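You operate a simulated robot arm through the tools that you are given. There is no shell and no other tool. Be economical: measure what you need, move in short steps, check, and stop when the job is done.

The job below is to be done with a simulated two-armed robot. You get a single attempt, and the scene is never put back.

TASK
Take the green strap reel and put it on the shelf under the check bench. Pick up the grease cartridge marked "HT 3" from the top of the check bench with one hand, pass it to the other hand and put it on the bottom shelf. Put the 100 blue drying bag from the top of the check bench on the back of the film rack top and the 200 blue drying bag on the spacer plate there. Take the orange sleeved rod and put it on the lower shelf of the film rack. Take the green film roll on the top of the check bench and put it away in the inside of the blue tray. Take the green tag box and leave it on the red rubber pad. Put two of the yellow film rolls from the film shelf on the shelf under the check bench. Take the felt pad from the lower shelf of the wrapping bench and put it on the bottom shelf of the blue shelf stand. Open the top drawer of the steel bench, put the yellow felt pad on the wrapping bench top away in the inside of the top drawer of the steel bench, then shut the drawer. Do these in any order.

It is judged by the outcome, as a careful person would: the job done as asked, and still so three seconds after it is handed in. It fails if anything else is knocked over, pushed out of place, dropped, spilled or broken.

THE ROBOT
Two 6-joint arms with two-finger parallel grippers on one trunk, on a base that drives. Base frame: it is fixed to the floor where the robot stands at the start and does not move with it; the origin is under the middle of the robot, x ahead of it, y to its left, z up; the surface under the hand at the start is at about z = 0.88. Lengths are in m, angles in degrees, forces in N, time in s.
The left shoulder is at the start at [0.08, 0.216, 1.553], the right one opposite. With the tool pointing down near the work surface each hand reaches from about 0.1 to 0.72 m from the robot's upright axis, wherever it stands, measured 20 degrees to its own side. Places, roughly: back of the film rack top (17x104 cm) [-2.72, 3.06, 0.86]; blue drying bag [1, 1.25, 1]; bottom shelf [-1.2, 0.4, 0.2]; bottom shelf of the blue shelf stand [-0.1, 9.4, 0.1]; felt pad (5x5x5 cm) [2.5, 7.3, 0.2]; grease cartridge [0.75, 0.25, 1]; green film roll (5x5x4 cm) [1, 1.3, 0.9]; green strap reel (15x15x6 cm) [0.7, 0.1, 0.9]; green tag box [-1, 0.5, 0.25]; inside of the blue tray (19x30 cm) [2.18, 5.86, 0.78]; inside of the top drawer of the steel bench [-5.4, 2.5, 0.7]; lower shelf of the film rack [-2.7, 3.2, 0.3]; orange sleeved rod (3x3x10 cm) [1, 1.1, 0.9]; red rubber pad (11x11x2 cm) [-1.2, 1.1, 0.8]; shelf under the check bench [0.9, 0.7, 0.3]; spacer plate [1.25, 0.75, 1]; top drawer of the steel bench [-5.3, 2.5, 0.8]; yellow felt pad (7x5x4 cm) [1.7, 5.7, 0.8]; yellow film roll [-1.25, 0.75, 0.5]; yellow film roll (5x5x4 cm) [-1.2, 0.4, 0.6]; yellow film roll (7x6x5 cm) [-1.3, 0.3, 0.6]. Payload 3.43 kg a hand.
The TCP of each hand is the grasp point between the finger pads, 0.03 m short of the fingertips. In the tool frame z runs along the fingers and y along their closing line. The gripper opens to 0.094 m. The fingers are 0.028 m wide and 0.01 m thick; the gripper's body (0.05 by 0.096 m) begins 0.055 m behind the TCP.
Orientation is told as [roll, pitch, yaw] about the base's x, y, z axes, in that order, counted from this pose: with the fingers straight down and closing along the base's y, the tool's x points along the base's -x, its y along +y and its z along -z.

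THE INTERFACE
- The arms move only by the tool arm_command. It takes "left_series", "right_series" or both (then of equal length, played together; a hand with none holds still); each is a list of rows, each an object of numbers (a shift or turn left out is 0, a gripper value left out holds the last): "x", "y", "z": the shift along the base's x, y, z in m; "wx", "wy", "wz": the turn, a rotation vector about the base's x, y, z in degrees. In form: [{"x": .., "y": .., "z": .., "wx": .., "wy": .., "wz": ..}, ...]. A call has 1 to 8 rows; each row shifts and turns the commanded pose from where the row before left it. "left_fingers" and "right_fingers" are, for a hand that has rows, the finger opening in m, from 0 to 0.094, set as the call begins (left out, the last holds). Each row takes 0.2 s and may step no farther than 0.05 m and 8.6 degrees from the row before; otherwise, or with a gripper value out of range, the whole call is refused. A pose out of reach is approached as far as the arm can. The call stops where the force on the tool passes 40 N (or 10 N more than at its start, if that is more) or the arm is blocked; 0.2 s more then pass. The fingers move at their own pace (about 0.072 m/s each) and stop on an object; they squeeze with about 36 N. The grip force told is the motor's: it shows also when the fingers shut on nothing. Time passes only in rows, and 0.2 s behind the last, so rows that do not move let the fingers close. The reply holds the time, the measured pose of the TCP, the force on the tool along the base axes, the opening and the grip force, in the units named above and with some noise, with the torque about the TCP (base axes, N m) and any sound that the robot's microphone picked up.
- Cameras (640 x 400 px; columns grow to the right, rows downward): "scene" is now at [0.0888, 0.0296, 1.6955]; the picture's right is [0.45, -0.89, 0.00], its down [-0.77, -0.39, -0.50] and it looks along [0.45, 0.23, -0.87] (base axes); focal length 288 px, centre (320, 200). "left" rides on the left gripper at [0.076, -0.014, -0.102] in its tool frame; the picture's right is [0.18, 0.98, 0.00], its down [-0.75, 0.14, -0.64] and it looks along [-0.63, 0.12, 0.77] (tool axes); focal length 243 px, centre (320, 200). "right" rides on the right gripper at [0.076, 0.014, -0.103] in its tool frame; the picture's right is [-0.18, 0.98, 0.00], its down [-0.75, -0.14, -0.64] and it looks along [-0.63, -0.12, 0.77] (tool axes); focal length 243 px, centre (320, 200). There is no depth. A picture from a camera that has moved, and an enlarged one, comes with that camera's place and axes in the base frame and with its lens.
- camera(camera): a new picture of that camera. It takes no simulated time.
- raise_lower(by): slides the trunk up (or, below 0, down) by that many m; the arms and the scene camera ride with it, the base frame stays. It gives what a move gives, with no picture.
- steer(legs): drives the robot by 1 to 6 legs, each [ahead, left, turn to the left] in m, m and degrees, along the robot's own axes; the way and the turn of a leg run together, so that a leg with both is an arc; at most 1.5 m and 180 degrees a leg. The arms and the cameras ride along, it lands a little off, and it stops where it bumps. It gives what a move gives.
- aim_head(pan, tilt): turns the head with the scene camera to pan (to the left, within 86 degrees either way) and tilt (down, from -29 to 69), counted from straight ahead of the robot. It gives what a move gives.
- close_up(camera, box): a new picture of the part [left, top, right, bottom] of that camera's present view, enlarged. It takes no simulated time.
- hand_in(): hands the job in; it is judged then, once.

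Go step by step. Nothing tells you exact positions but the pictures and the camera data: compare them with the known pose of the tool, close in by small moves and look again before you grip or let go. The budget is 577 turns and 370 pictures, counting those below and the enlarged ones. Unless the task says otherwise, let go and move clear before handing in.

The tools are called as a command line: name --argument value ..., lists and objects as JSON in quotes. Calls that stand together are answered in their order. arm_command: Moves the arms, as the interface text tells. Its arguments: {"type":"object","properties":{"left_series":{"type":"array"},"left_fingers":{"type":"number"},"right_series":{"type":"array"},"right_fingers":{"type":"number"}},"required":[]} The other tools are called the same way: raise_lower (by) slides the trunk up or down; steer (legs) drives the base; aim_head (pan, tilt) turns the head that bears the scene camera; camera (camera) takes a picture; close_up (camera, box) takes an enlarged picture of a part of a camera's view; hand_in () hands the job in.

At the start:

```text
t: 0.0
left_ee_pos: [0.4782, 0.4088, 1.0009]
left_tool_rot: [0.1, 0.0, 0.0]
left_contact_force: [-0.1, -0.1, 1.4]
left_wrist_torque: [0.0, 0.03, 0.01]
left_opening: 0.0938
left_grip_force: 0.1
right_ee_pos: [0.6257, 0.0418, 1.1251]
right_tool_rot: [0.0, -0.1, 0.0]
right_contact_force: [0.9, 0.7, -0.1]
right_wrist_torque: [0.0, -0.03, 0.04]
right_opening: 0.0941
right_grip_force: 0.0
trunk travel left (down, up): [-0.783, 0.057]
robot x, y, heading: [-0.0006, -0.0016, -0.0]
head pan, tilt: [26.9, 59.9]
```

scene: 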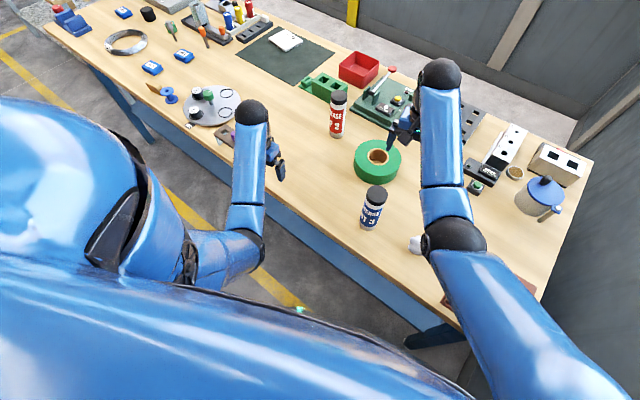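
right: 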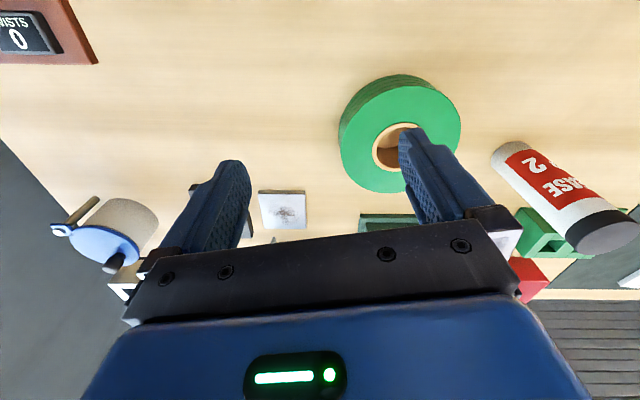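
left: 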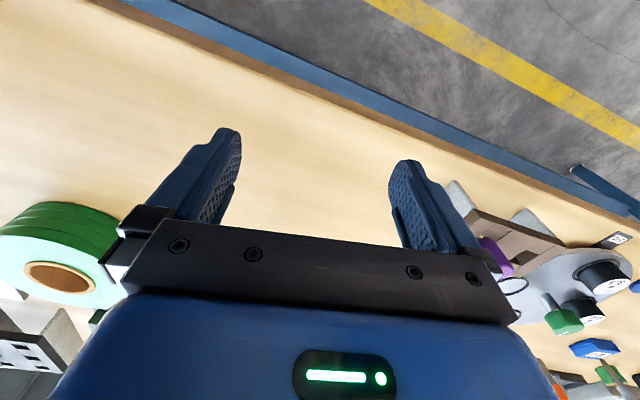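

The check bench runs along y ahead of me, with two grease cartridges (one red-labelled, one blue), the green reel, bags and more on it. I'll look closer first to read the labels.

close_up --camera "scene" --box '[300, 50, 600, 240]'

close_up --camera "scene" --box '[40, 0, 340, 190]'

aim_head --pan 60 --tilt 40

camera --camera "scene"

```text
2.11 times, centred on (450, 145) of scene
camera zoom: at [0.0888, 0.0296, 1.6955], right [0.45, -0.89, 0.0], down [-0.77, -0.39, -0.5], along [0.45, 0.23, -0.87], focal length 606 px, centre (46, 316)
```

zoom: 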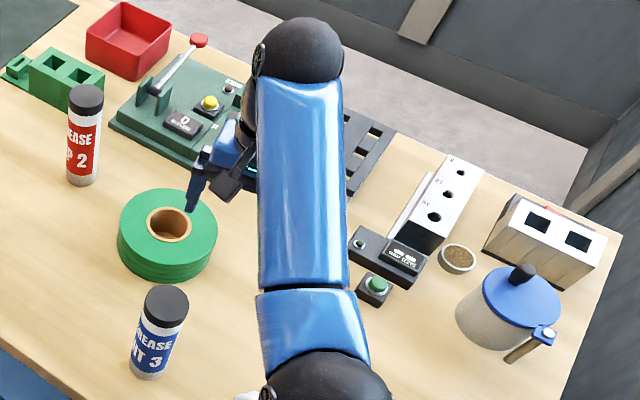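

```text
2.11 times, centred on (190, 95) of scene
camera zoom: at [0.0888, 0.0296, 1.6955], right [0.45, -0.89, 0.0], down [-0.77, -0.39, -0.5], along [0.45, 0.23, -0.87], focal length 606 px, centre (594, 421)
```

zoom: 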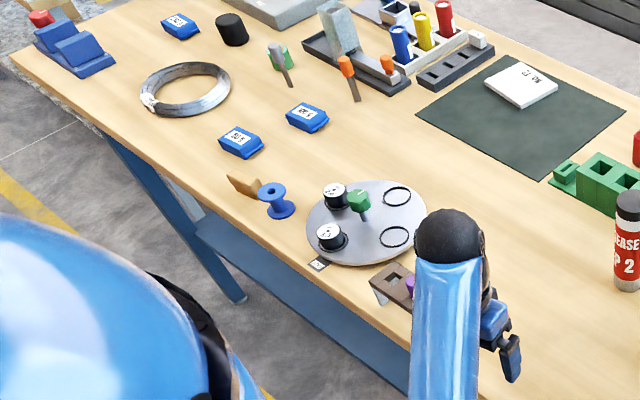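

```text
t: 1.0
left_ee_pos: [0.4774, 0.4089, 0.9988]
left_tool_rot: [0.1, 0.1, 0.0]
left_contact_force: [0.3, -0.1, -0.8]
left_wrist_torque: [-0.03, 0.04, 0.01]
left_opening: 0.0939
left_grip_force: 0.0
right_ee_pos: [0.6241, 0.0422, 1.1253]
right_tool_rot: [0.0, 0.0, -0.1]
right_contact_force: [-0.8, -0.3, -0.5]
right_wrist_torque: [-0.01, 0.01, 0.02]
right_opening: 0.094
right_grip_force: 0.0
trunk travel left (down, up): [-0.783, 0.057]
robot x, y, heading: [0.0005, 0.0035, 0.3]
head pan, tilt: [60.0, 40.0]
```

```text
364 pictures are left
camera scene: at [0.0721, 0.0731, 1.7221], right [0.87, -0.5, 0.0], down [-0.32, -0.56, -0.77], along [0.38, 0.66, -0.64], focal length 288 px, centre (320, 200)
```

scene: 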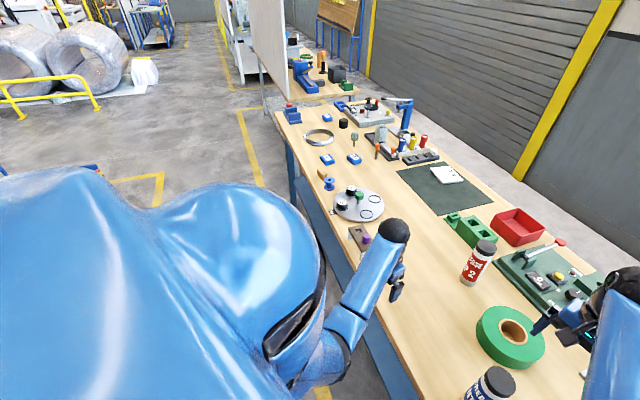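

The cartridge with the blue label reads "HT 3". I'll zoom in on the middle of the bench, then look around the room.

close_up --camera "scene" --box '[270, 80, 450, 200]'

aim_head --pan 86 --tilt 15

camera --camera "scene"

aim_head --pan -40 --tilt 50

camera --camera "scene"

```text
3.33 times, centred on (360, 140) of scene
camera zoom: at [0.0721, 0.0731, 1.7221], right [0.87, -0.5, 0.0], down [-0.32, -0.56, -0.77], along [0.38, 0.66, -0.64], focal length 959 px, centre (187, 400)
```

zoom: 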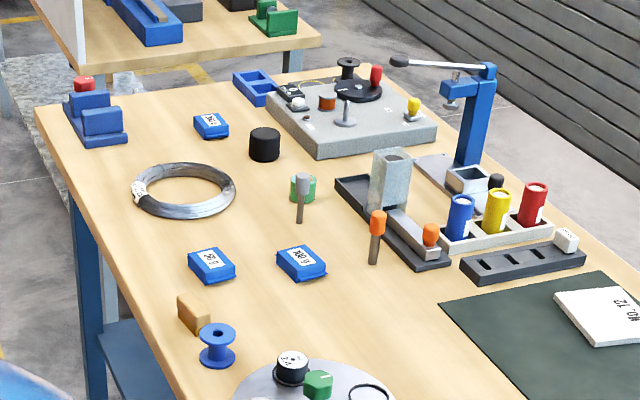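

```text
t: 1.9
left_ee_pos: [0.4784, 0.4085, 1.0003]
left_tool_rot: [0.1, 0.0, -0.1]
left_contact_force: [0.5, -0.5, -0.5]
left_wrist_torque: [0.0, 0.01, -0.07]
left_opening: 0.094
left_grip_force: 0.0
right_ee_pos: [0.6252, 0.0419, 1.1262]
right_tool_rot: [-0.1, 0.0, 0.0]
right_contact_force: [-0.4, 0.5, 0.5]
right_wrist_torque: [0.02, -0.03, -0.04]
right_opening: 0.0941
right_grip_force: 0.1
trunk travel left (down, up): [-0.783, 0.057]
robot x, y, heading: [-0.0006, -0.004, -0.1]
head pan, tilt: [85.9, 15.0]
```

```text
362 pictures are left
camera scene: at [0.0361, 0.0927, 1.7616], right [1.0, -0.07, 0.0], down [-0.02, -0.26, -0.97], along [0.07, 0.96, -0.26], focal length 288 px, centre (320, 200)
```

scene: 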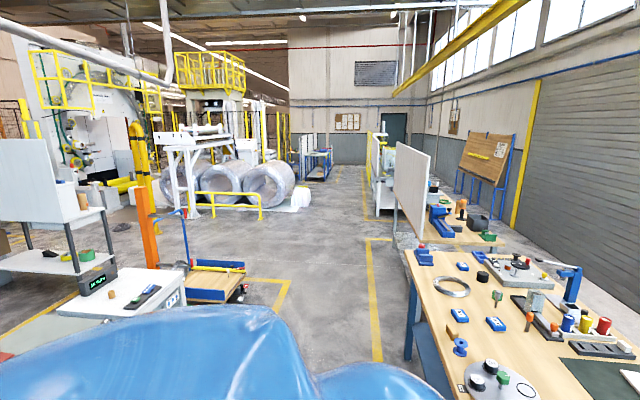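

```text
t: 4.0
left_ee_pos: [0.4788, 0.4095, 0.9984]
left_tool_rot: [0.0, 0.1, 0.1]
left_contact_force: [-0.1, -0.6, -0.2]
left_wrist_torque: [0.02, -0.06, -0.01]
left_opening: 0.0941
left_grip_force: 0.1
right_ee_pos: [0.6248, 0.0426, 1.1249]
right_tool_rot: [0.0, 0.0, 0.0]
right_contact_force: [0.3, -0.2, -0.5]
right_wrist_torque: [0.06, -0.03, 0.02]
right_opening: 0.094
right_grip_force: 0.1
trunk travel left (down, up): [-0.783, 0.057]
robot x, y, heading: [0.0002, -0.0025, 0.1]
head pan, tilt: [-40.0, 50.0]
```

```text
361 pictures are left
camera scene: at [0.0884, -0.05, 1.708], right [-0.64, -0.77, 0.0], down [-0.59, 0.49, -0.64], along [0.49, -0.41, -0.77], focal length 288 px, centre (320, 200)
```

scene: 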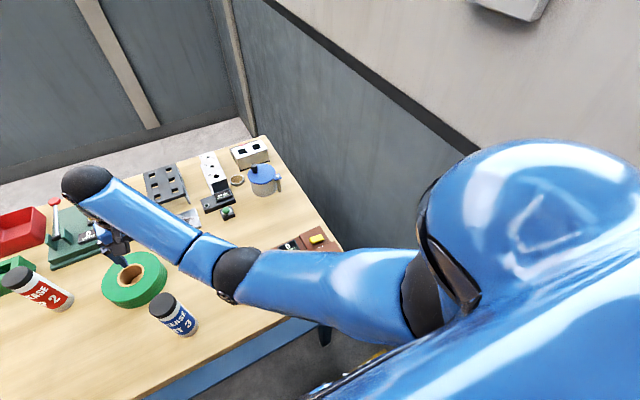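

The reel is near (0.716, 0.132) and the HT 3 cartridge near (0.49, 0.07); the bench is turned about 12° from my y axis. I'll lift and pull the arms in, back off, and look at the under-shelf and behind me.

arm_command --left_series '[{"z": 0.05}, {"z": 0.05}, {"z": 0.05}, {"x": -0.03, "z": 0.02}, {"x": -0.03}, {"x": -0.02}]' --right_series '[{"z": 0.03}, {"x": -0.05, "y": -0.04, "z": 0.02}, {"x": -0.05, "y": -0.05}, {"x": -0.05, "y": -0.05}, {"x": -0.05, "y": -0.05}, {"x": -0.03, "y": -0.03}]'

steer --legs '[[-0.25, 0, 0]]'

aim_head --pan 0 --tilt 45

camera --camera "scene"

aim_head --pan 86 --tilt 40

camera --camera "scene"

```text
refused: row 2 steps farther than a row can; nothing moved
```

```text
t: 5.8
left_ee_pos: [0.2312, 0.4094, 0.9987]
left_tool_rot: [0.0, 0.3, 0.0]
left_contact_force: [0.2, -0.5, 0.1]
left_wrist_torque: [0.0, -0.01, 0.05]
left_opening: 0.0941
left_grip_force: 0.1
right_ee_pos: [0.3783, 0.042, 1.1232]
right_tool_rot: [0.0, 0.2, 0.0]
right_contact_force: [0.1, 0.0, 0.0]
right_wrist_torque: [-0.03, 0.03, -0.02]
right_opening: 0.0938
right_grip_force: 0.0
trunk travel left (down, up): [-0.783, 0.057]
robot x, y, heading: [-0.2485, 0.0004, 0.0]
head pan, tilt: [-40.0, 50.0]
```

```text
t: 6.8
left_ee_pos: [0.2284, 0.4078, 1.0003]
left_tool_rot: [0.1, 0.0, 0.0]
left_contact_force: [0.5, 1.3, -0.3]
left_wrist_torque: [0.01, 0.01, -0.03]
left_opening: 0.0941
left_grip_force: 0.1
right_ee_pos: [0.3748, 0.0423, 1.1262]
right_tool_rot: [0.0, 0.0, 0.0]
right_contact_force: [0.2, 0.1, -0.5]
right_wrist_torque: [0.03, 0.01, -0.04]
right_opening: 0.0943
right_grip_force: 0.0
trunk travel left (down, up): [-0.783, 0.057]
robot x, y, heading: [-0.2436, -0.0002, 0.1]
head pan, tilt: [0.0, 45.0]
```

```text
360 pictures are left
camera scene: at [-0.1396, -0.0007, 1.7149], right [0.0, -1.0, 0.0], down [-0.71, 0.0, -0.71], along [0.71, 0.0, -0.71], focal length 288 px, centre (320, 200)
```

scene: 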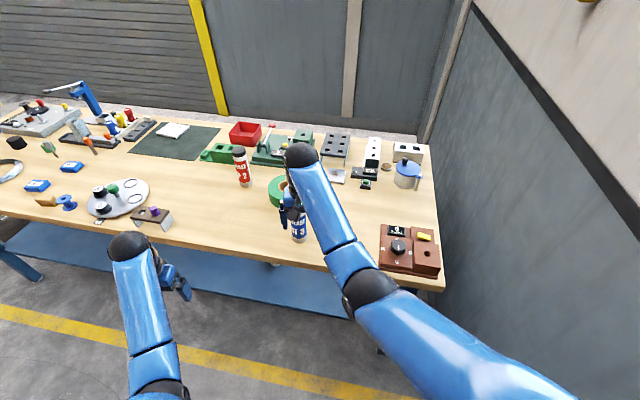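

```text
t: 8.4
left_ee_pos: [0.229, 0.4094, 0.9998]
left_tool_rot: [0.1, 0.1, 0.0]
left_contact_force: [0.4, 0.2, 0.9]
left_wrist_torque: [0.0, 0.01, 0.01]
left_opening: 0.0939
left_grip_force: 0.1
right_ee_pos: [0.3752, 0.0411, 1.1259]
right_tool_rot: [0.0, 0.1, 0.0]
right_contact_force: [-0.8, -0.2, 0.4]
right_wrist_torque: [0.02, 0.02, 0.02]
right_opening: 0.094
right_grip_force: 0.0
trunk travel left (down, up): [-0.783, 0.057]
robot x, y, heading: [-0.2513, -0.0034, 0.3]
head pan, tilt: [85.9, 40.0]
```

```text
359 pictures are left
camera scene: at [-0.214, 0.0843, 1.7221], right [1.0, -0.07, 0.0], down [-0.05, -0.64, -0.77], along [0.05, 0.76, -0.64], focal length 288 px, centre (320, 200)
```

scene: 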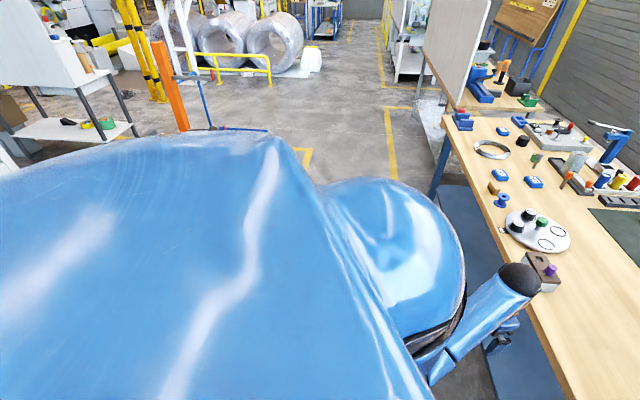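

The under-shelf is visible, set back a little from the bench front. I'll pull the arms in and turn to look behind.

arm_command --left_series '[{"z": 0.05}, {"z": 0.05}, {"z": 0.03, "x": -0.03}, {"x": -0.04}, {"x": -0.04}, {"x": -0.04}]' --right_series '[{"x": -0.04, "y": -0.02}, {"x": -0.03, "y": -0.03}, {"x": -0.03, "y": -0.03}, {"x": -0.03, "y": -0.03}, {"x": -0.04, "y": -0.03}, {"x": -0.04, "y": -0.03}]'

steer --legs '[[0, 0, 100]]'

aim_head --pan 70 --tilt 35

camera --camera "scene"

aim_head --pan 20 --tilt 15

camera --camera "scene"

```text
t: 9.8
left_ee_pos: [0.1237, 0.4321, 0.9917]
left_tool_rot: [0.2, -0.3, 0.0]
left_contact_force: [0.1, 0.4, -0.2]
left_wrist_torque: [-0.02, 0.0, 0.02]
left_opening: 0.0939
left_grip_force: 0.1
left hand out of reach, approached as far as the arm can: row 1, 2, 3, 4, 5, 6
right_ee_pos: [0.2423, -0.0967, 1.0064]
right_tool_rot: [0.1, -0.3, 0.0]
right_contact_force: [-0.6, -0.1, 0.5]
right_wrist_torque: [0.02, -0.03, -0.04]
right_opening: 0.0943
right_grip_force: 0.1
right hand out of reach, approached as far as the arm can: row 1, 2, 3, 4, 5, 6
trunk travel left (down, up): [-0.783, 0.057]
robot x, y, heading: [-0.2481, 0.0011, 0.1]
head pan, tilt: [85.9, 40.0]
```

```text
t: 14.5
left_ee_pos: [-0.7448, 0.2879, 0.9905]
left_tool_rot: [0.1, 0.0, 100.7]
left_contact_force: [-0.4, -0.4, 0.2]
left_wrist_torque: [-0.02, -0.03, 0.01]
left_opening: 0.0942
left_grip_force: 0.1
right_ee_pos: [-0.2478, 0.5025, 1.0069]
right_tool_rot: [0.0, -0.1, 100.8]
right_contact_force: [0.3, 0.5, -0.7]
right_wrist_torque: [0.01, -0.01, -0.01]
right_opening: 0.0939
right_grip_force: 0.0
trunk travel left (down, up): [-0.783, 0.057]
robot x, y, heading: [-0.2473, 0.0008, 101.0]
head pan, tilt: [85.9, 40.0]
```

```text
t: 15.3
left_ee_pos: [-0.7459, 0.2871, 0.9885]
left_tool_rot: [0.1, -0.1, 100.7]
left_contact_force: [-0.5, -0.1, 0.4]
left_wrist_torque: [0.02, -0.02, 0.0]
left_opening: 0.094
left_grip_force: 0.0
right_ee_pos: [-0.2489, 0.5024, 1.0075]
right_tool_rot: [-0.1, -0.1, 100.7]
right_contact_force: [0.7, 0.6, 0.0]
right_wrist_torque: [0.01, 0.02, -0.01]
right_opening: 0.0938
right_grip_force: 0.1
trunk travel left (down, up): [-0.783, 0.057]
robot x, y, heading: [-0.248, 0.001, 100.9]
head pan, tilt: [70.0, 35.0]
```

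```text
358 pictures are left
camera scene: at [-0.3433, 0.0431, 1.7297], right [0.16, 0.99, 0.0], down [0.57, -0.09, -0.82], along [-0.81, 0.13, -0.57], focal length 288 px, centre (320, 200)
```

scene: 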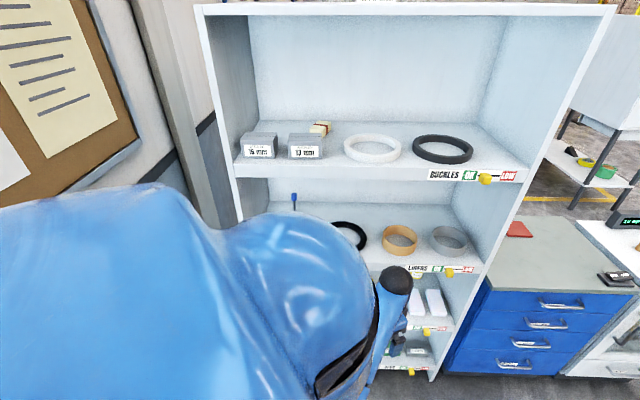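

```text
t: 16.5
left_ee_pos: [-0.7441, 0.2874, 0.9898]
left_tool_rot: [0.0, 0.0, 100.8]
left_contact_force: [-0.3, 0.0, -0.9]
left_wrist_torque: [0.02, -0.01, -0.03]
left_opening: 0.0941
left_grip_force: 0.1
right_ee_pos: [-0.247, 0.5026, 1.0066]
right_tool_rot: [0.0, -0.1, 100.7]
right_contact_force: [0.2, -0.6, 1.2]
right_wrist_torque: [0.02, -0.01, -0.04]
right_opening: 0.0943
right_grip_force: 0.0
trunk travel left (down, up): [-0.783, 0.057]
robot x, y, heading: [-0.2501, 0.0019, 100.6]
head pan, tilt: [20.0, 15.0]
```

```text
357 pictures are left
camera scene: at [-0.3042, 0.1093, 1.7616], right [0.86, 0.51, 0.0], down [0.13, -0.22, -0.97], along [-0.49, 0.83, -0.26], focal length 288 px, centre (320, 200)
```

scene: 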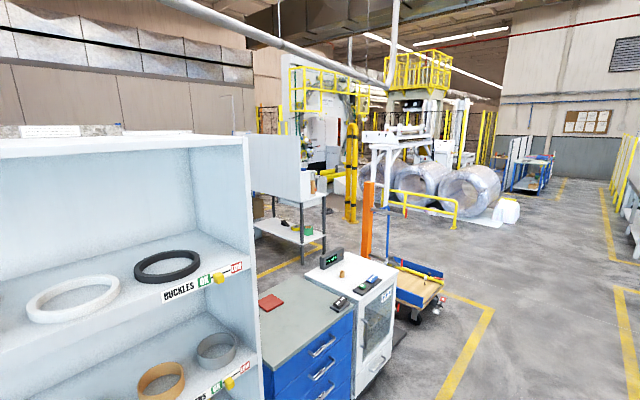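

The film shelf is the white cabinet behind me, and the red pad lies on the blue drawer cabinet next to it. I'll turn to face the shelf and lower the trunk to see the lower boards.

steer --legs '[[0, 0, 75]]'

aim_head --pan 0 --tilt 40

camera --camera "scene"

```text
t: 19.6
left_ee_pos: [-0.7038, -0.3392, 0.9902]
left_tool_rot: [-0.4, -0.2, 167.5]
left_contact_force: [2.0, 13.6, -1.6]
left_wrist_torque: [-0.87, 0.1, 0.13]
left_opening: 0.0853
left_grip_force: 0.0
right_ee_pos: [-0.7122, 0.1959, 1.0062]
right_tool_rot: [0.1, -0.2, 168.4]
right_contact_force: [0.1, 0.1, -0.8]
right_wrist_torque: [-0.03, 0.01, 0.01]
right_opening: 0.0941
right_grip_force: 0.1
trunk travel left (down, up): [-0.783, 0.057]
robot x, y, heading: [-0.2516, 0.0028, 168.7]
head pan, tilt: [20.0, 15.0]
stopped in leg 1: the force on the tool passed its limit at 49 N (the readings are from after the stop); the commanded pose is now the measured one
```

```text
t: 20.5
left_ee_pos: [-0.7042, -0.3411, 0.9909]
left_tool_rot: [-0.3, -0.3, 167.7]
left_contact_force: [5.2, 18.7, -2.7]
left_wrist_torque: [-1.08, 0.24, 0.27]
left_opening: 0.0833
left_grip_force: 0.0
right_ee_pos: [-0.713, 0.1966, 1.0058]
right_tool_rot: [0.3, -0.2, 168.6]
right_contact_force: [0.3, 0.2, 0.4]
right_wrist_torque: [-0.03, -0.04, -0.04]
right_opening: 0.094
right_grip_force: 0.1
trunk travel left (down, up): [-0.783, 0.057]
robot x, y, heading: [-0.2498, 0.0002, 168.3]
head pan, tilt: [0.0, 40.0]
```

```text
356 pictures are left
camera scene: at [-0.3627, 0.0279, 1.7221], right [0.2, 0.98, 0.0], down [0.63, -0.13, -0.77], along [-0.75, 0.15, -0.64], focal length 288 px, centre (320, 200)
```

scene: 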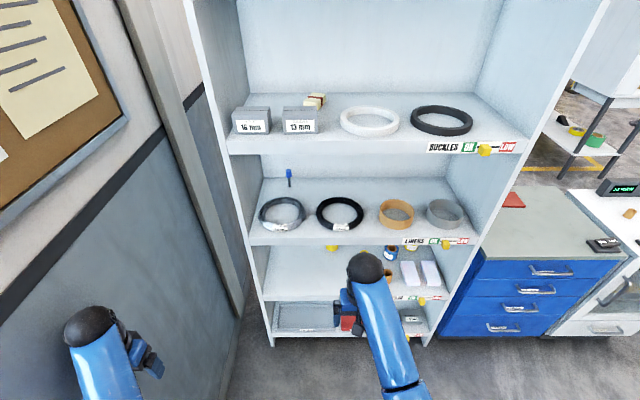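

The left gripper's finger brushed the wall; nothing else moved. I'll turn back a bit, then shift away from the wall.

steer --legs '[[0, 0, -10], [0, -0.2, 0]]'

camera --camera "scene"

```text
t: 22.8
left_ee_pos: [-0.6862, -0.0791, 0.9874]
left_tool_rot: [-0.6, -0.4, 157.7]
left_contact_force: [-0.3, 0.6, -0.6]
left_wrist_torque: [-0.01, -0.03, -0.01]
left_opening: 0.0942
left_grip_force: 0.0
right_ee_pos: [-0.6027, 0.4512, 1.0066]
right_tool_rot: [-0.1, -0.2, 158.4]
right_contact_force: [-0.7, -0.1, 0.3]
right_wrist_torque: [0.01, -0.02, 0.0]
right_opening: 0.0939
right_grip_force: 0.0
trunk travel left (down, up): [-0.783, 0.057]
robot x, y, heading: [-0.1763, 0.1838, 158.3]
head pan, tilt: [0.0, 40.0]
```

```text
355 pictures are left
camera scene: at [-0.2874, 0.2201, 1.7221], right [0.37, 0.93, 0.0], down [0.6, -0.23, -0.77], along [-0.71, 0.28, -0.64], focal length 288 px, centre (320, 200)
```

scene: 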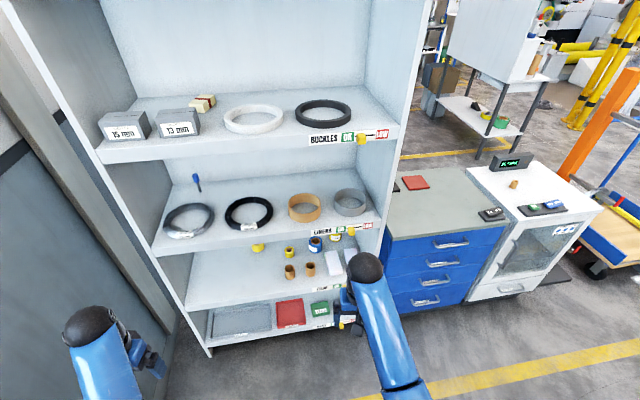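

The third board holds the small rolls and the bottom one the green tag box. I'll lower the trunk for a front-on view.

raise_lower --by -0.5

aim_head --pan -5 --tilt 45

camera --camera "scene"

close_up --camera "scene" --box '[150, 100, 480, 320]'

```text
refused: -0.5 is not a number from -0.4 to 0.4
```

```text
t: 23.5
left_ee_pos: [-0.6867, -0.0788, 0.9881]
left_tool_rot: [-0.5, -0.3, 157.7]
left_contact_force: [-1.4, -0.3, -0.1]
left_wrist_torque: [-0.01, -0.01, 0.0]
left_opening: 0.094
left_grip_force: 0.0
right_ee_pos: [-0.6013, 0.4533, 1.0078]
right_tool_rot: [-0.2, -0.1, 158.6]
right_contact_force: [-0.4, 0.3, 0.5]
right_wrist_torque: [0.01, -0.03, 0.01]
right_opening: 0.0939
right_grip_force: 0.0
trunk travel left (down, up): [-0.783, 0.057]
robot x, y, heading: [-0.1785, 0.1845, 158.4]
head pan, tilt: [-5.0, 45.0]
```

```text
354 pictures are left
camera scene: at [-0.28, 0.2285, 1.7149], right [0.45, 0.89, 0.0], down [0.63, -0.31, -0.71], along [-0.63, 0.32, -0.71], focal length 288 px, centre (320, 200)
```

scene: 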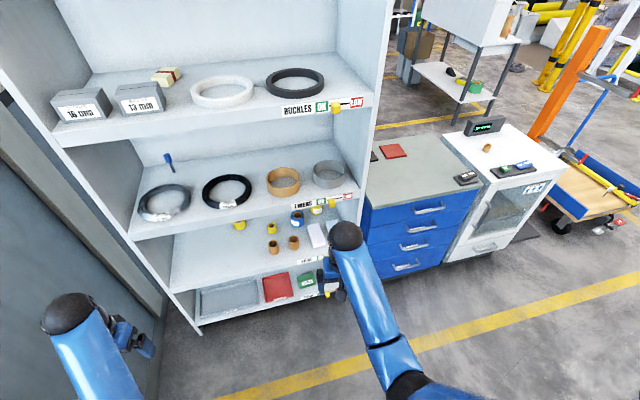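

```text
1.82 times, centred on (315, 210) of scene
camera zoom: at [-0.28, 0.2285, 1.7149], right [0.45, 0.89, 0.0], down [0.63, -0.31, -0.71], along [-0.63, 0.32, -0.71], focal length 523 px, centre (329, 182)
```

zoom: 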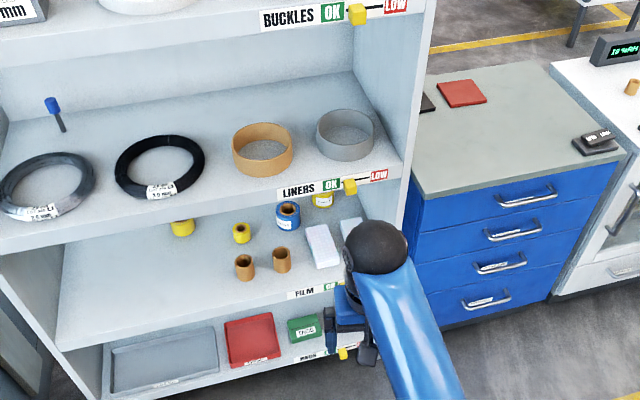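

raise_lower --by -0.4

raise_lower --by -0.1

aim_head --pan 0 --tilt 35

camera --camera "scene"

close_up --camera "scene" --box '[150, 100, 480, 320]'

```text
t: 27.3
left_ee_pos: [-0.6859, -0.0766, 0.5886]
left_tool_rot: [-0.3, -0.3, 157.8]
left_contact_force: [-0.1, 0.3, 0.1]
left_wrist_torque: [0.0, -0.01, -0.02]
left_opening: 0.0941
left_grip_force: 0.1
right_ee_pos: [-0.5996, 0.4542, 0.6058]
right_tool_rot: [0.0, -0.1, 158.3]
right_contact_force: [0.0, -0.3, 0.2]
right_wrist_torque: [0.01, 0.0, -0.02]
right_opening: 0.094
right_grip_force: 0.0
trunk travel left (down, up): [-0.383, 0.457]
robot x, y, heading: [-0.1763, 0.1852, 158.6]
head pan, tilt: [-5.0, 45.0]
```

```text
t: 28.6
left_ee_pos: [-0.6855, -0.0759, 0.4901]
left_tool_rot: [-0.4, -0.3, 157.6]
left_contact_force: [0.5, -0.1, 0.6]
left_wrist_torque: [-0.01, 0.02, -0.03]
left_opening: 0.0938
left_grip_force: 0.0
right_ee_pos: [-0.6005, 0.4537, 0.5062]
right_tool_rot: [0.0, -0.1, 158.4]
right_contact_force: [0.0, 0.1, -1.2]
right_wrist_torque: [0.03, 0.03, -0.02]
right_opening: 0.0942
right_grip_force: 0.0
trunk travel left (down, up): [-0.283, 0.557]
robot x, y, heading: [-0.1754, 0.1848, 158.5]
head pan, tilt: [-5.0, 45.0]
```

```text
t: 29.4
left_ee_pos: [-0.6863, -0.0758, 0.4884]
left_tool_rot: [-0.4, -0.2, 157.7]
left_contact_force: [0.2, 1.4, -0.2]
left_wrist_torque: [0.0, 0.0, -0.01]
left_opening: 0.0942
left_grip_force: 0.0
right_ee_pos: [-0.6005, 0.4554, 0.5061]
right_tool_rot: [0.1, 0.0, 158.4]
right_contact_force: [0.1, -0.3, 0.4]
right_wrist_torque: [0.0, -0.01, -0.03]
right_opening: 0.0941
right_grip_force: 0.1
trunk travel left (down, up): [-0.283, 0.557]
robot x, y, heading: [-0.1801, 0.1845, 158.7]
head pan, tilt: [0.0, 35.0]
```

```text
352 pictures are left
camera scene: at [-0.2881, 0.2269, 1.2296], right [0.37, 0.93, 0.0], down [0.53, -0.21, -0.82], along [-0.76, 0.3, -0.57], focal length 288 px, centre (320, 200)
```

scene: 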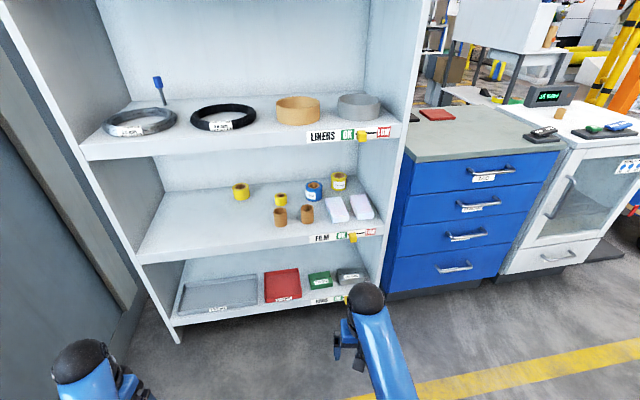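

```text
1.82 times, centred on (315, 210) of scene
camera zoom: at [-0.2881, 0.2269, 1.2296], right [0.37, 0.93, 0.0], down [0.53, -0.21, -0.82], along [-0.76, 0.3, -0.57], focal length 523 px, centre (329, 182)
```

zoom: 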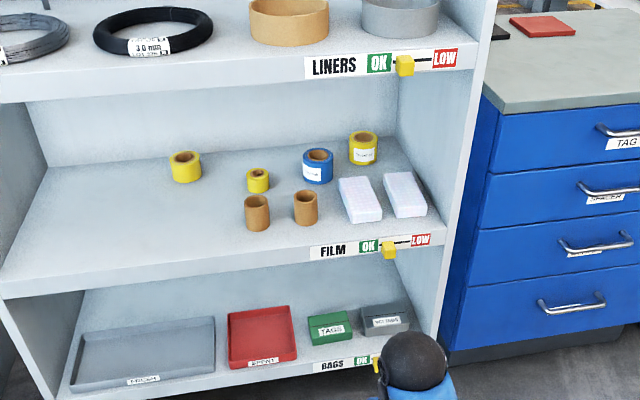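

The boards are clear: film board at z≈0.555, three yellow rolls on it, and the bottom board holding the green "TAGS" box near (-1.06, 0.53). I'll square up to the shelf, then take the tag box with the right hand.

steer --legs '[[0, 0, 21], [0, -0.12, 0]]'

raise_lower --by -0.2

camera --camera "scene"

camera --camera "right"

```text
t: 31.7
left_ee_pos: [-0.5574, -0.1226, 0.4903]
left_tool_rot: [-0.3, -0.3, 178.6]
left_contact_force: [-0.5, 1.2, 0.2]
left_wrist_torque: [0.01, -0.01, 0.02]
left_opening: 0.0939
left_grip_force: 0.0
right_ee_pos: [-0.6679, 0.4057, 0.5071]
right_tool_rot: [0.1, -0.1, 179.4]
right_contact_force: [0.4, 0.2, 0.1]
right_wrist_torque: [0.0, 0.04, -0.01]
right_opening: 0.0942
right_grip_force: 0.1
trunk travel left (down, up): [-0.283, 0.557]
robot x, y, heading: [-0.1751, 0.3028, 179.2]
head pan, tilt: [0.0, 35.0]
```

```text
t: 33.9
left_ee_pos: [-0.5577, -0.1211, 0.2895]
left_tool_rot: [-0.4, -0.2, 178.7]
left_contact_force: [0.4, -0.2, 0.3]
left_wrist_torque: [-0.01, -0.03, -0.04]
left_opening: 0.0942
left_grip_force: 0.1
right_ee_pos: [-0.6679, 0.4043, 0.3066]
right_tool_rot: [0.0, -0.1, 179.4]
right_contact_force: [0.3, 0.3, 0.3]
right_wrist_torque: [0.03, -0.03, 0.03]
right_opening: 0.0939
right_grip_force: 0.0
trunk travel left (down, up): [-0.083, 0.757]
robot x, y, heading: [-0.1755, 0.3012, 179.2]
head pan, tilt: [0.0, 35.0]
```

```text
350 pictures are left
camera scene: at [-0.2949, 0.3032, 1.0297], right [0.01, 1.0, 0.0], down [0.57, -0.01, -0.82], along [-0.82, 0.01, -0.57], focal length 288 px, centre (320, 200)
```

scene: 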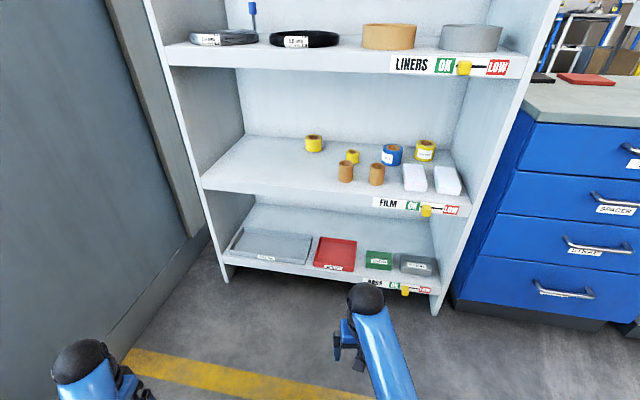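

```text
349 pictures are left
camera right: at [-0.5907, 0.3896, 0.4081], right [-0.2, -0.98, 0.0], down [-0.75, 0.15, 0.64], along [-0.63, 0.12, -0.77], focal length 243 px, centre (320, 200)
```

right: 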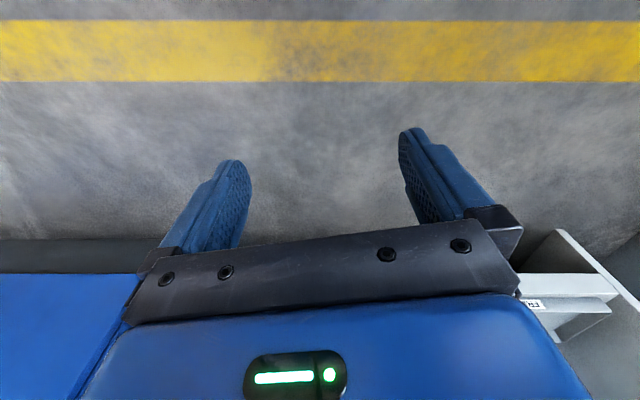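

The room is turned about -11.5° to my frame, so facing the shelf squarely is heading ≈168.5°. I'll square up and shift so the left hand lines up with the tag box.

steer --legs '[[0, 0, -10.7], [0.2, -0.27, 0]]'

aim_head --pan 5 --tilt 50

camera --camera "scene"

```text
t: 36.8
left_ee_pos: [-0.7732, 0.2639, 0.2899]
left_tool_rot: [-0.4, -0.3, 167.8]
left_contact_force: [0.2, 1.3, 0.4]
left_wrist_torque: [-0.02, 0.0, 0.02]
left_opening: 0.0936
left_grip_force: 0.1
right_ee_pos: [-0.7841, 0.8014, 0.3075]
right_tool_rot: [0.0, -0.1, 168.8]
right_contact_force: [0.4, -0.8, 0.0]
right_wrist_torque: [0.01, -0.03, -0.03]
right_opening: 0.0942
right_grip_force: 0.0
trunk travel left (down, up): [-0.083, 0.757]
robot x, y, heading: [-0.3214, 0.6079, 168.5]
head pan, tilt: [0.0, 35.0]
```

```text
t: 37.6
left_ee_pos: [-0.7733, 0.264, 0.2894]
left_tool_rot: [-0.3, -0.3, 168.1]
left_contact_force: [0.1, 0.1, -0.4]
left_wrist_torque: [-0.01, 0.0, -0.01]
left_opening: 0.0939
left_grip_force: 0.0
right_ee_pos: [-0.7842, 0.8, 0.3061]
right_tool_rot: [0.0, -0.1, 168.8]
right_contact_force: [0.3, 0.5, -0.2]
right_wrist_torque: [-0.02, -0.04, -0.01]
right_opening: 0.0939
right_grip_force: 0.1
trunk travel left (down, up): [-0.083, 0.757]
robot x, y, heading: [-0.319, 0.6121, 168.7]
head pan, tilt: [5.0, 50.0]
```

```text
348 pictures are left
camera scene: at [-0.4265, 0.6232, 1.008], right [0.11, 0.99, 0.0], down [0.76, -0.08, -0.64], along [-0.64, 0.07, -0.77], focal length 288 px, centre (320, 200)
```

scene: 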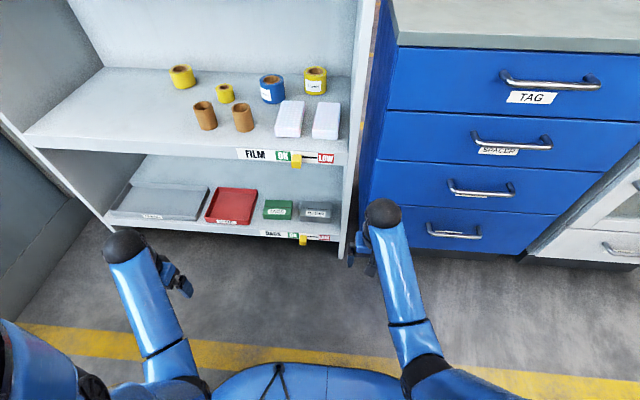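

close_up --camera "scene" --box '[190, 165, 350, 265]'

close_up --camera "scene" --box '[150, 50, 350, 175]'

```text
4.00 times, centred on (270, 215) of scene
camera zoom: at [-0.4265, 0.6232, 1.008], right [0.11, 0.99, 0.0], down [0.76, -0.08, -0.64], along [-0.64, 0.07, -0.77], focal length 1151 px, centre (520, 140)
```

zoom: 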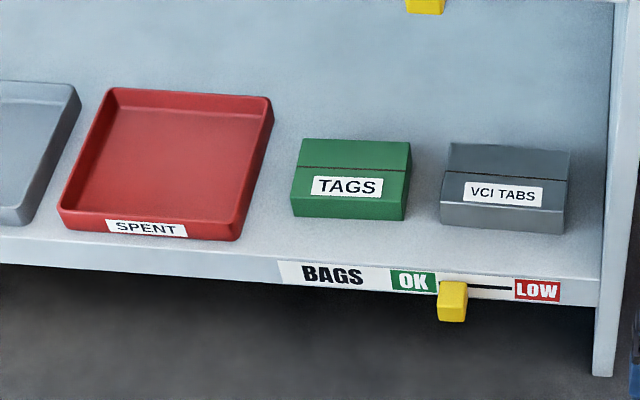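

```text
3.20 times, centred on (250, 112) of scene
camera zoom: at [-0.4265, 0.6232, 1.008], right [0.11, 0.99, 0.0], down [0.76, -0.08, -0.64], along [-0.64, 0.07, -0.77], focal length 921 px, centre (544, 480)
```

zoom: 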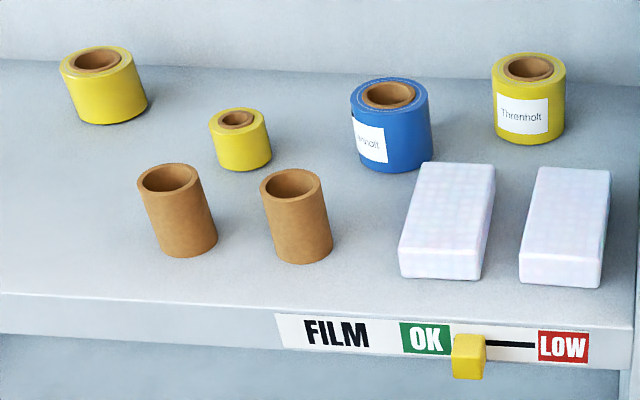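

The tag box looks about 10 cm wide, so I need its depth. I'll bring the left hand in front of it and look with the wrist camera.

arm_command --left_series '[{"y": 0.045, "z": 0.02}, {"y": 0.045, "z": 0.02}, {"y": 0.045, "z": 0.02}, {"y": 0.045, "z": 0.02}, {"y": 0.045, "z": 0.02}, {"x": -0.04}]'

camera --camera "left"

camera --camera "scene"

```text
t: 39.0
left_ee_pos: [-0.825, 0.4903, 0.2896]
left_tool_rot: [-0.3, -0.3, 168.0]
left_contact_force: [0.1, 0.0, 0.6]
left_wrist_torque: [0.04, 0.04, 0.01]
left_opening: 0.0938
left_grip_force: 0.1
left hand out of reach, approached as far as the arm can: row 1, 2, 3, 4, 5
right_ee_pos: [-0.7845, 0.8005, 0.305]
right_tool_rot: [0.0, -0.1, 168.8]
right_contact_force: [0.2, 0.7, -0.6]
right_wrist_torque: [-0.02, 0.02, 0.02]
right_opening: 0.094
right_grip_force: 0.0
trunk travel left (down, up): [-0.083, 0.757]
robot x, y, heading: [-0.3165, 0.6092, 168.9]
head pan, tilt: [5.0, 50.0]
```

```text
345 pictures are left
camera left: at [-0.7478, 0.4866, 0.3903], right [-0.03, -1.0, -0.01], down [-0.76, 0.01, 0.64], along [-0.64, 0.02, -0.76], focal length 243 px, centre (320, 200)
```

left: 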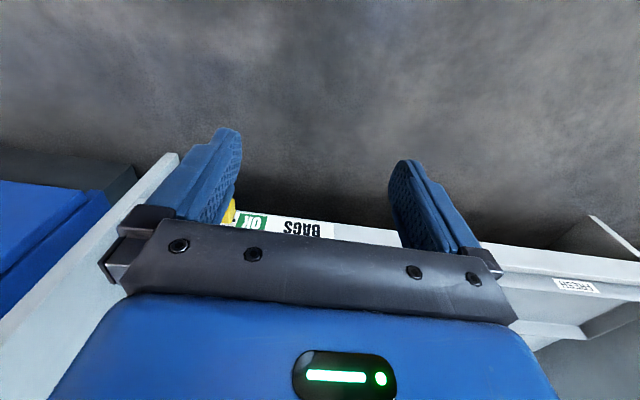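

```text
344 pictures are left
camera scene: at [-0.4268, 0.6233, 1.0079], right [0.11, 0.99, 0.0], down [0.76, -0.08, -0.64], along [-0.64, 0.07, -0.77], focal length 288 px, centre (320, 200)
```

scene: 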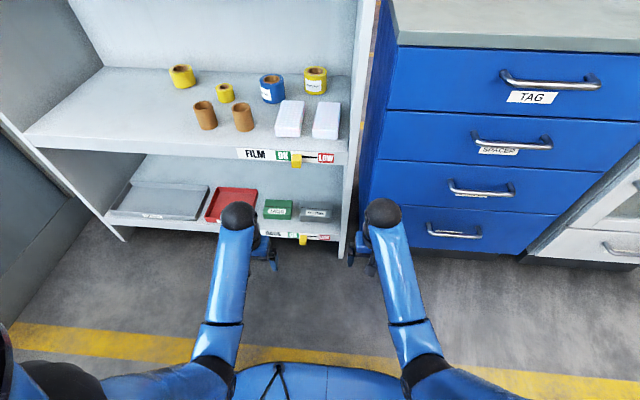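

The palm hides the box in the wrist view. I'll pitch the left tool forward ~32° to look at it more level.

arm_command --left_series '[{"wx": 1.6, "wy": 7.84}, {"wx": 1.6, "wy": 7.84}, {"wx": 1.6, "wy": 7.84}, {"wx": 1.6, "wy": 7.84}]'

camera --camera "left"

```text
t: 40.0
left_ee_pos: [-0.8239, 0.4886, 0.2892]
left_tool_rot: [-0.1, -32.5, 167.9]
left_contact_force: [-0.5, -0.3, 0.8]
left_wrist_torque: [0.0, -0.01, -0.01]
left_opening: 0.0941
left_grip_force: 0.0
right_ee_pos: [-0.7833, 0.8005, 0.3065]
right_tool_rot: [0.0, -0.1, 168.8]
right_contact_force: [0.6, 0.2, -1.1]
right_wrist_torque: [0.04, 0.01, 0.01]
right_opening: 0.0939
right_grip_force: 0.0
trunk travel left (down, up): [-0.083, 0.757]
robot x, y, heading: [-0.3197, 0.6127, 168.7]
head pan, tilt: [5.0, 50.0]
```

```text
343 pictures are left
camera left: at [-0.7057, 0.4776, 0.3345], right [-0.06, -0.99, -0.1], down [-0.31, -0.08, 0.95], along [-0.95, 0.08, -0.31], focal length 243 px, centre (320, 200)
```

left: 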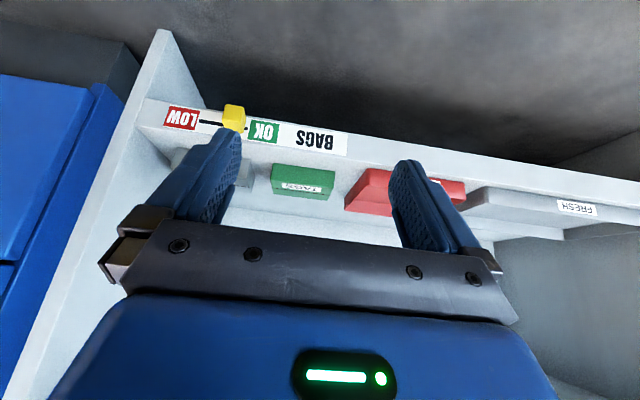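

The TAGS box measures about 10 × 6 × 4.5 cm, centred near (-1.078, 0.540) on a board at z≈0.168. I'll grip it front-to-back, turning the tool 90° and leaning it sideways so the wrist clears the board above.

arm_command --left_series '[{"wx": -1.65, "wy": -7.95}, {"wx": -1.65, "wy": -7.95}, {"wx": -1.65, "wy": -7.95}, {"wx": -1.65, "wy": -7.95}, {"wz": 8.5}, {"wz": 8.5}, {"wz": 8.5}, {"wz": 8.5}]'

arm_command --left_series '[{"wz": 8.5}, {"wz": 8.5}, {"wz": 8.5}, {"wz": 8.5}, {"wz": 8.5}, {"wz": 8.5}, {"wz": 3.5}]'

```text
t: 41.8
left_ee_pos: [-0.8241, 0.4889, 0.2904]
left_tool_rot: [-0.4, 0.3, -158.0]
left_contact_force: [0.3, -0.8, 0.8]
left_wrist_torque: [0.04, 0.02, 0.0]
left_opening: 0.0938
left_grip_force: 0.0
right_ee_pos: [-0.7835, 0.8006, 0.3061]
right_tool_rot: [0.0, -0.1, 168.7]
right_contact_force: [0.6, -0.5, 0.2]
right_wrist_torque: [-0.03, 0.02, -0.03]
right_opening: 0.0943
right_grip_force: 0.1
trunk travel left (down, up): [-0.083, 0.757]
robot x, y, heading: [-0.3206, 0.6098, 168.7]
head pan, tilt: [5.0, 50.0]
```

```text
t: 43.4
left_ee_pos: [-0.8249, 0.4883, 0.2893]
left_tool_rot: [-0.3, 0.0, -103.6]
left_contact_force: [-0.6, 0.1, -0.7]
left_wrist_torque: [-0.02, 0.01, 0.0]
left_opening: 0.0941
left_grip_force: 0.2
right_ee_pos: [-0.7836, 0.7997, 0.3076]
right_tool_rot: [0.0, -0.1, 168.8]
right_contact_force: [0.0, -0.1, -1.2]
right_wrist_torque: [0.01, 0.01, -0.02]
right_opening: 0.0942
right_grip_force: 0.1
trunk travel left (down, up): [-0.083, 0.757]
robot x, y, heading: [-0.3158, 0.6111, 169.0]
head pan, tilt: [5.0, 50.0]
```

Now the base moves 10 cm closer, and I lean the tool 30°.

steer --legs '[[0.1, 0, 0]]'

arm_command --left_series '[{"wx": 7.3, "wy": -1.65}, {"wx": 7.3, "wy": -1.65}, {"wx": 7.3, "wy": -1.65}, {"wx": 7.3, "wy": -1.65}]'

camera --camera "scene"

camera --camera "left"

```text
t: 44.5
left_ee_pos: [-0.9222, 0.5083, 0.2893]
left_tool_rot: [-0.2, 0.2, -103.7]
left_contact_force: [1.2, 0.7, -0.7]
left_wrist_torque: [-0.01, 0.02, 0.03]
left_opening: 0.0938
left_grip_force: 0.1
right_ee_pos: [-0.8811, 0.8206, 0.3051]
right_tool_rot: [0.0, -0.2, 168.6]
right_contact_force: [-0.6, 0.7, -0.5]
right_wrist_torque: [-0.01, -0.05, -0.02]
right_opening: 0.0939
right_grip_force: 0.2
trunk travel left (down, up): [-0.083, 0.757]
robot x, y, heading: [-0.417, 0.6294, 168.5]
head pan, tilt: [5.0, 50.0]
```

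```text
t: 45.5
left_ee_pos: [-0.9218, 0.5078, 0.2892]
left_tool_rot: [-0.9, 30.2, -103.8]
left_contact_force: [0.2, -0.4, -0.3]
left_wrist_torque: [0.0, 0.01, 0.02]
left_opening: 0.0939
left_grip_force: 0.1
right_ee_pos: [-0.8803, 0.8206, 0.3061]
right_tool_rot: [-0.1, -0.1, 168.6]
right_contact_force: [-0.9, 0.3, 1.4]
right_wrist_torque: [-0.01, 0.0, -0.01]
right_opening: 0.094
right_grip_force: 0.1
trunk travel left (down, up): [-0.083, 0.757]
robot x, y, heading: [-0.4182, 0.6268, 168.4]
head pan, tilt: [5.0, 50.0]
```

```text
342 pictures are left
camera scene: at [-0.524, 0.6429, 1.0079], right [0.11, 0.99, 0.0], down [0.76, -0.09, -0.64], along [-0.64, 0.07, -0.77], focal length 288 px, centre (320, 200)
```

scene: 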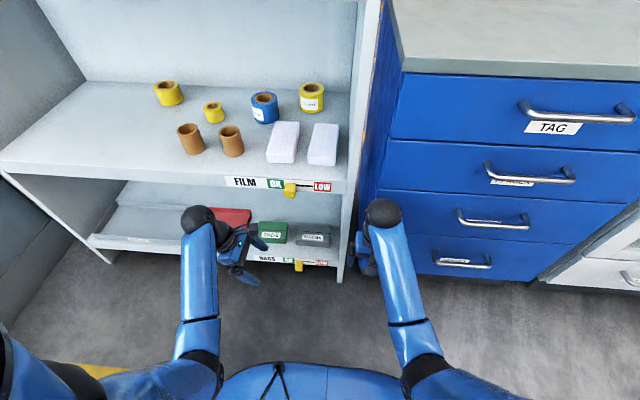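

```text
341 pictures are left
camera left: at [-0.9318, 0.5251, 0.4158], right [0.99, -0.07, 0.08], down [-0.09, -0.98, 0.17], along [0.07, -0.18, -0.98], focal length 243 px, centre (320, 200)
```

left: 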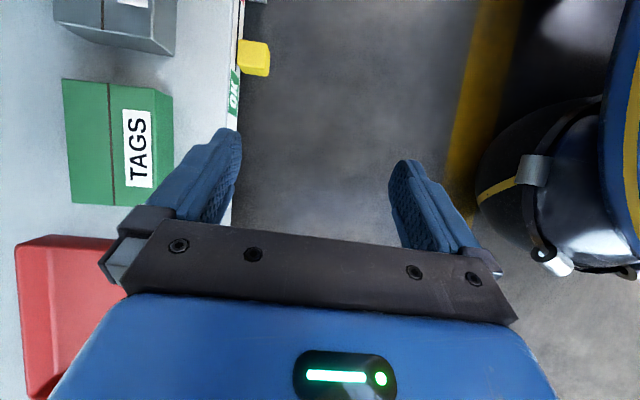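

The overhead wrist view puts the box centre at about (-1.081, 0.547). I'll slide in above it, keeping the wrist below the upper board, and check.

arm_command --left_series '[{"z": -0.022}, {"x": -0.04, "y": 0.009}, {"x": -0.04, "y": 0.009}, {"x": -0.04, "y": 0.01}, {"x": -0.038, "y": 0.01}]'

camera --camera "left"

camera --camera "scene"

```text
t: 46.7
left_ee_pos: [-1.0809, 0.5475, 0.2676]
left_tool_rot: [-0.9, 30.0, -103.8]
left_contact_force: [-0.5, 0.2, 0.3]
left_wrist_torque: [-0.01, 0.0, 0.0]
left_opening: 0.094
left_grip_force: 0.1
right_ee_pos: [-0.8812, 0.8207, 0.3067]
right_tool_rot: [0.1, 0.0, 168.6]
right_contact_force: [-0.7, 0.1, -0.3]
right_wrist_torque: [-0.01, 0.02, -0.03]
right_opening: 0.094
right_grip_force: 0.0
trunk travel left (down, up): [-0.083, 0.757]
robot x, y, heading: [-0.4154, 0.6276, 168.4]
head pan, tilt: [5.0, 50.0]
```

```text
340 pictures are left
camera left: at [-1.0907, 0.5642, 0.3935], right [0.99, -0.07, 0.08], down [-0.09, -0.98, 0.18], along [0.07, -0.18, -0.98], focal length 243 px, centre (320, 200)
```

left: 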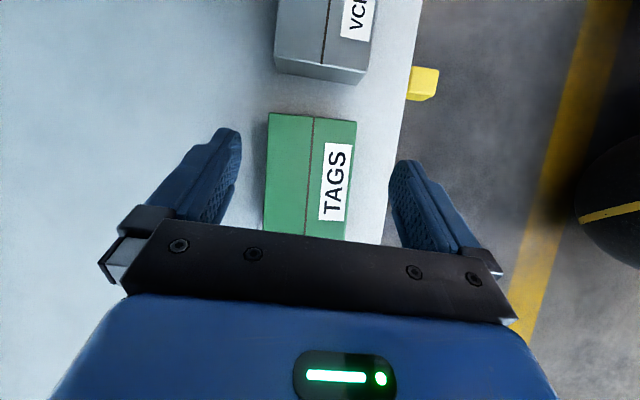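

```text
339 pictures are left
camera scene: at [-0.5241, 0.6431, 1.0079], right [0.11, 0.99, 0.0], down [0.76, -0.09, -0.64], along [-0.64, 0.07, -0.77], focal length 288 px, centre (320, 200)
```

scene: 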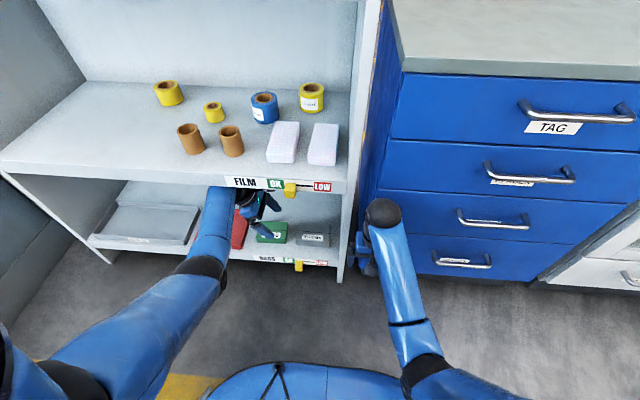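

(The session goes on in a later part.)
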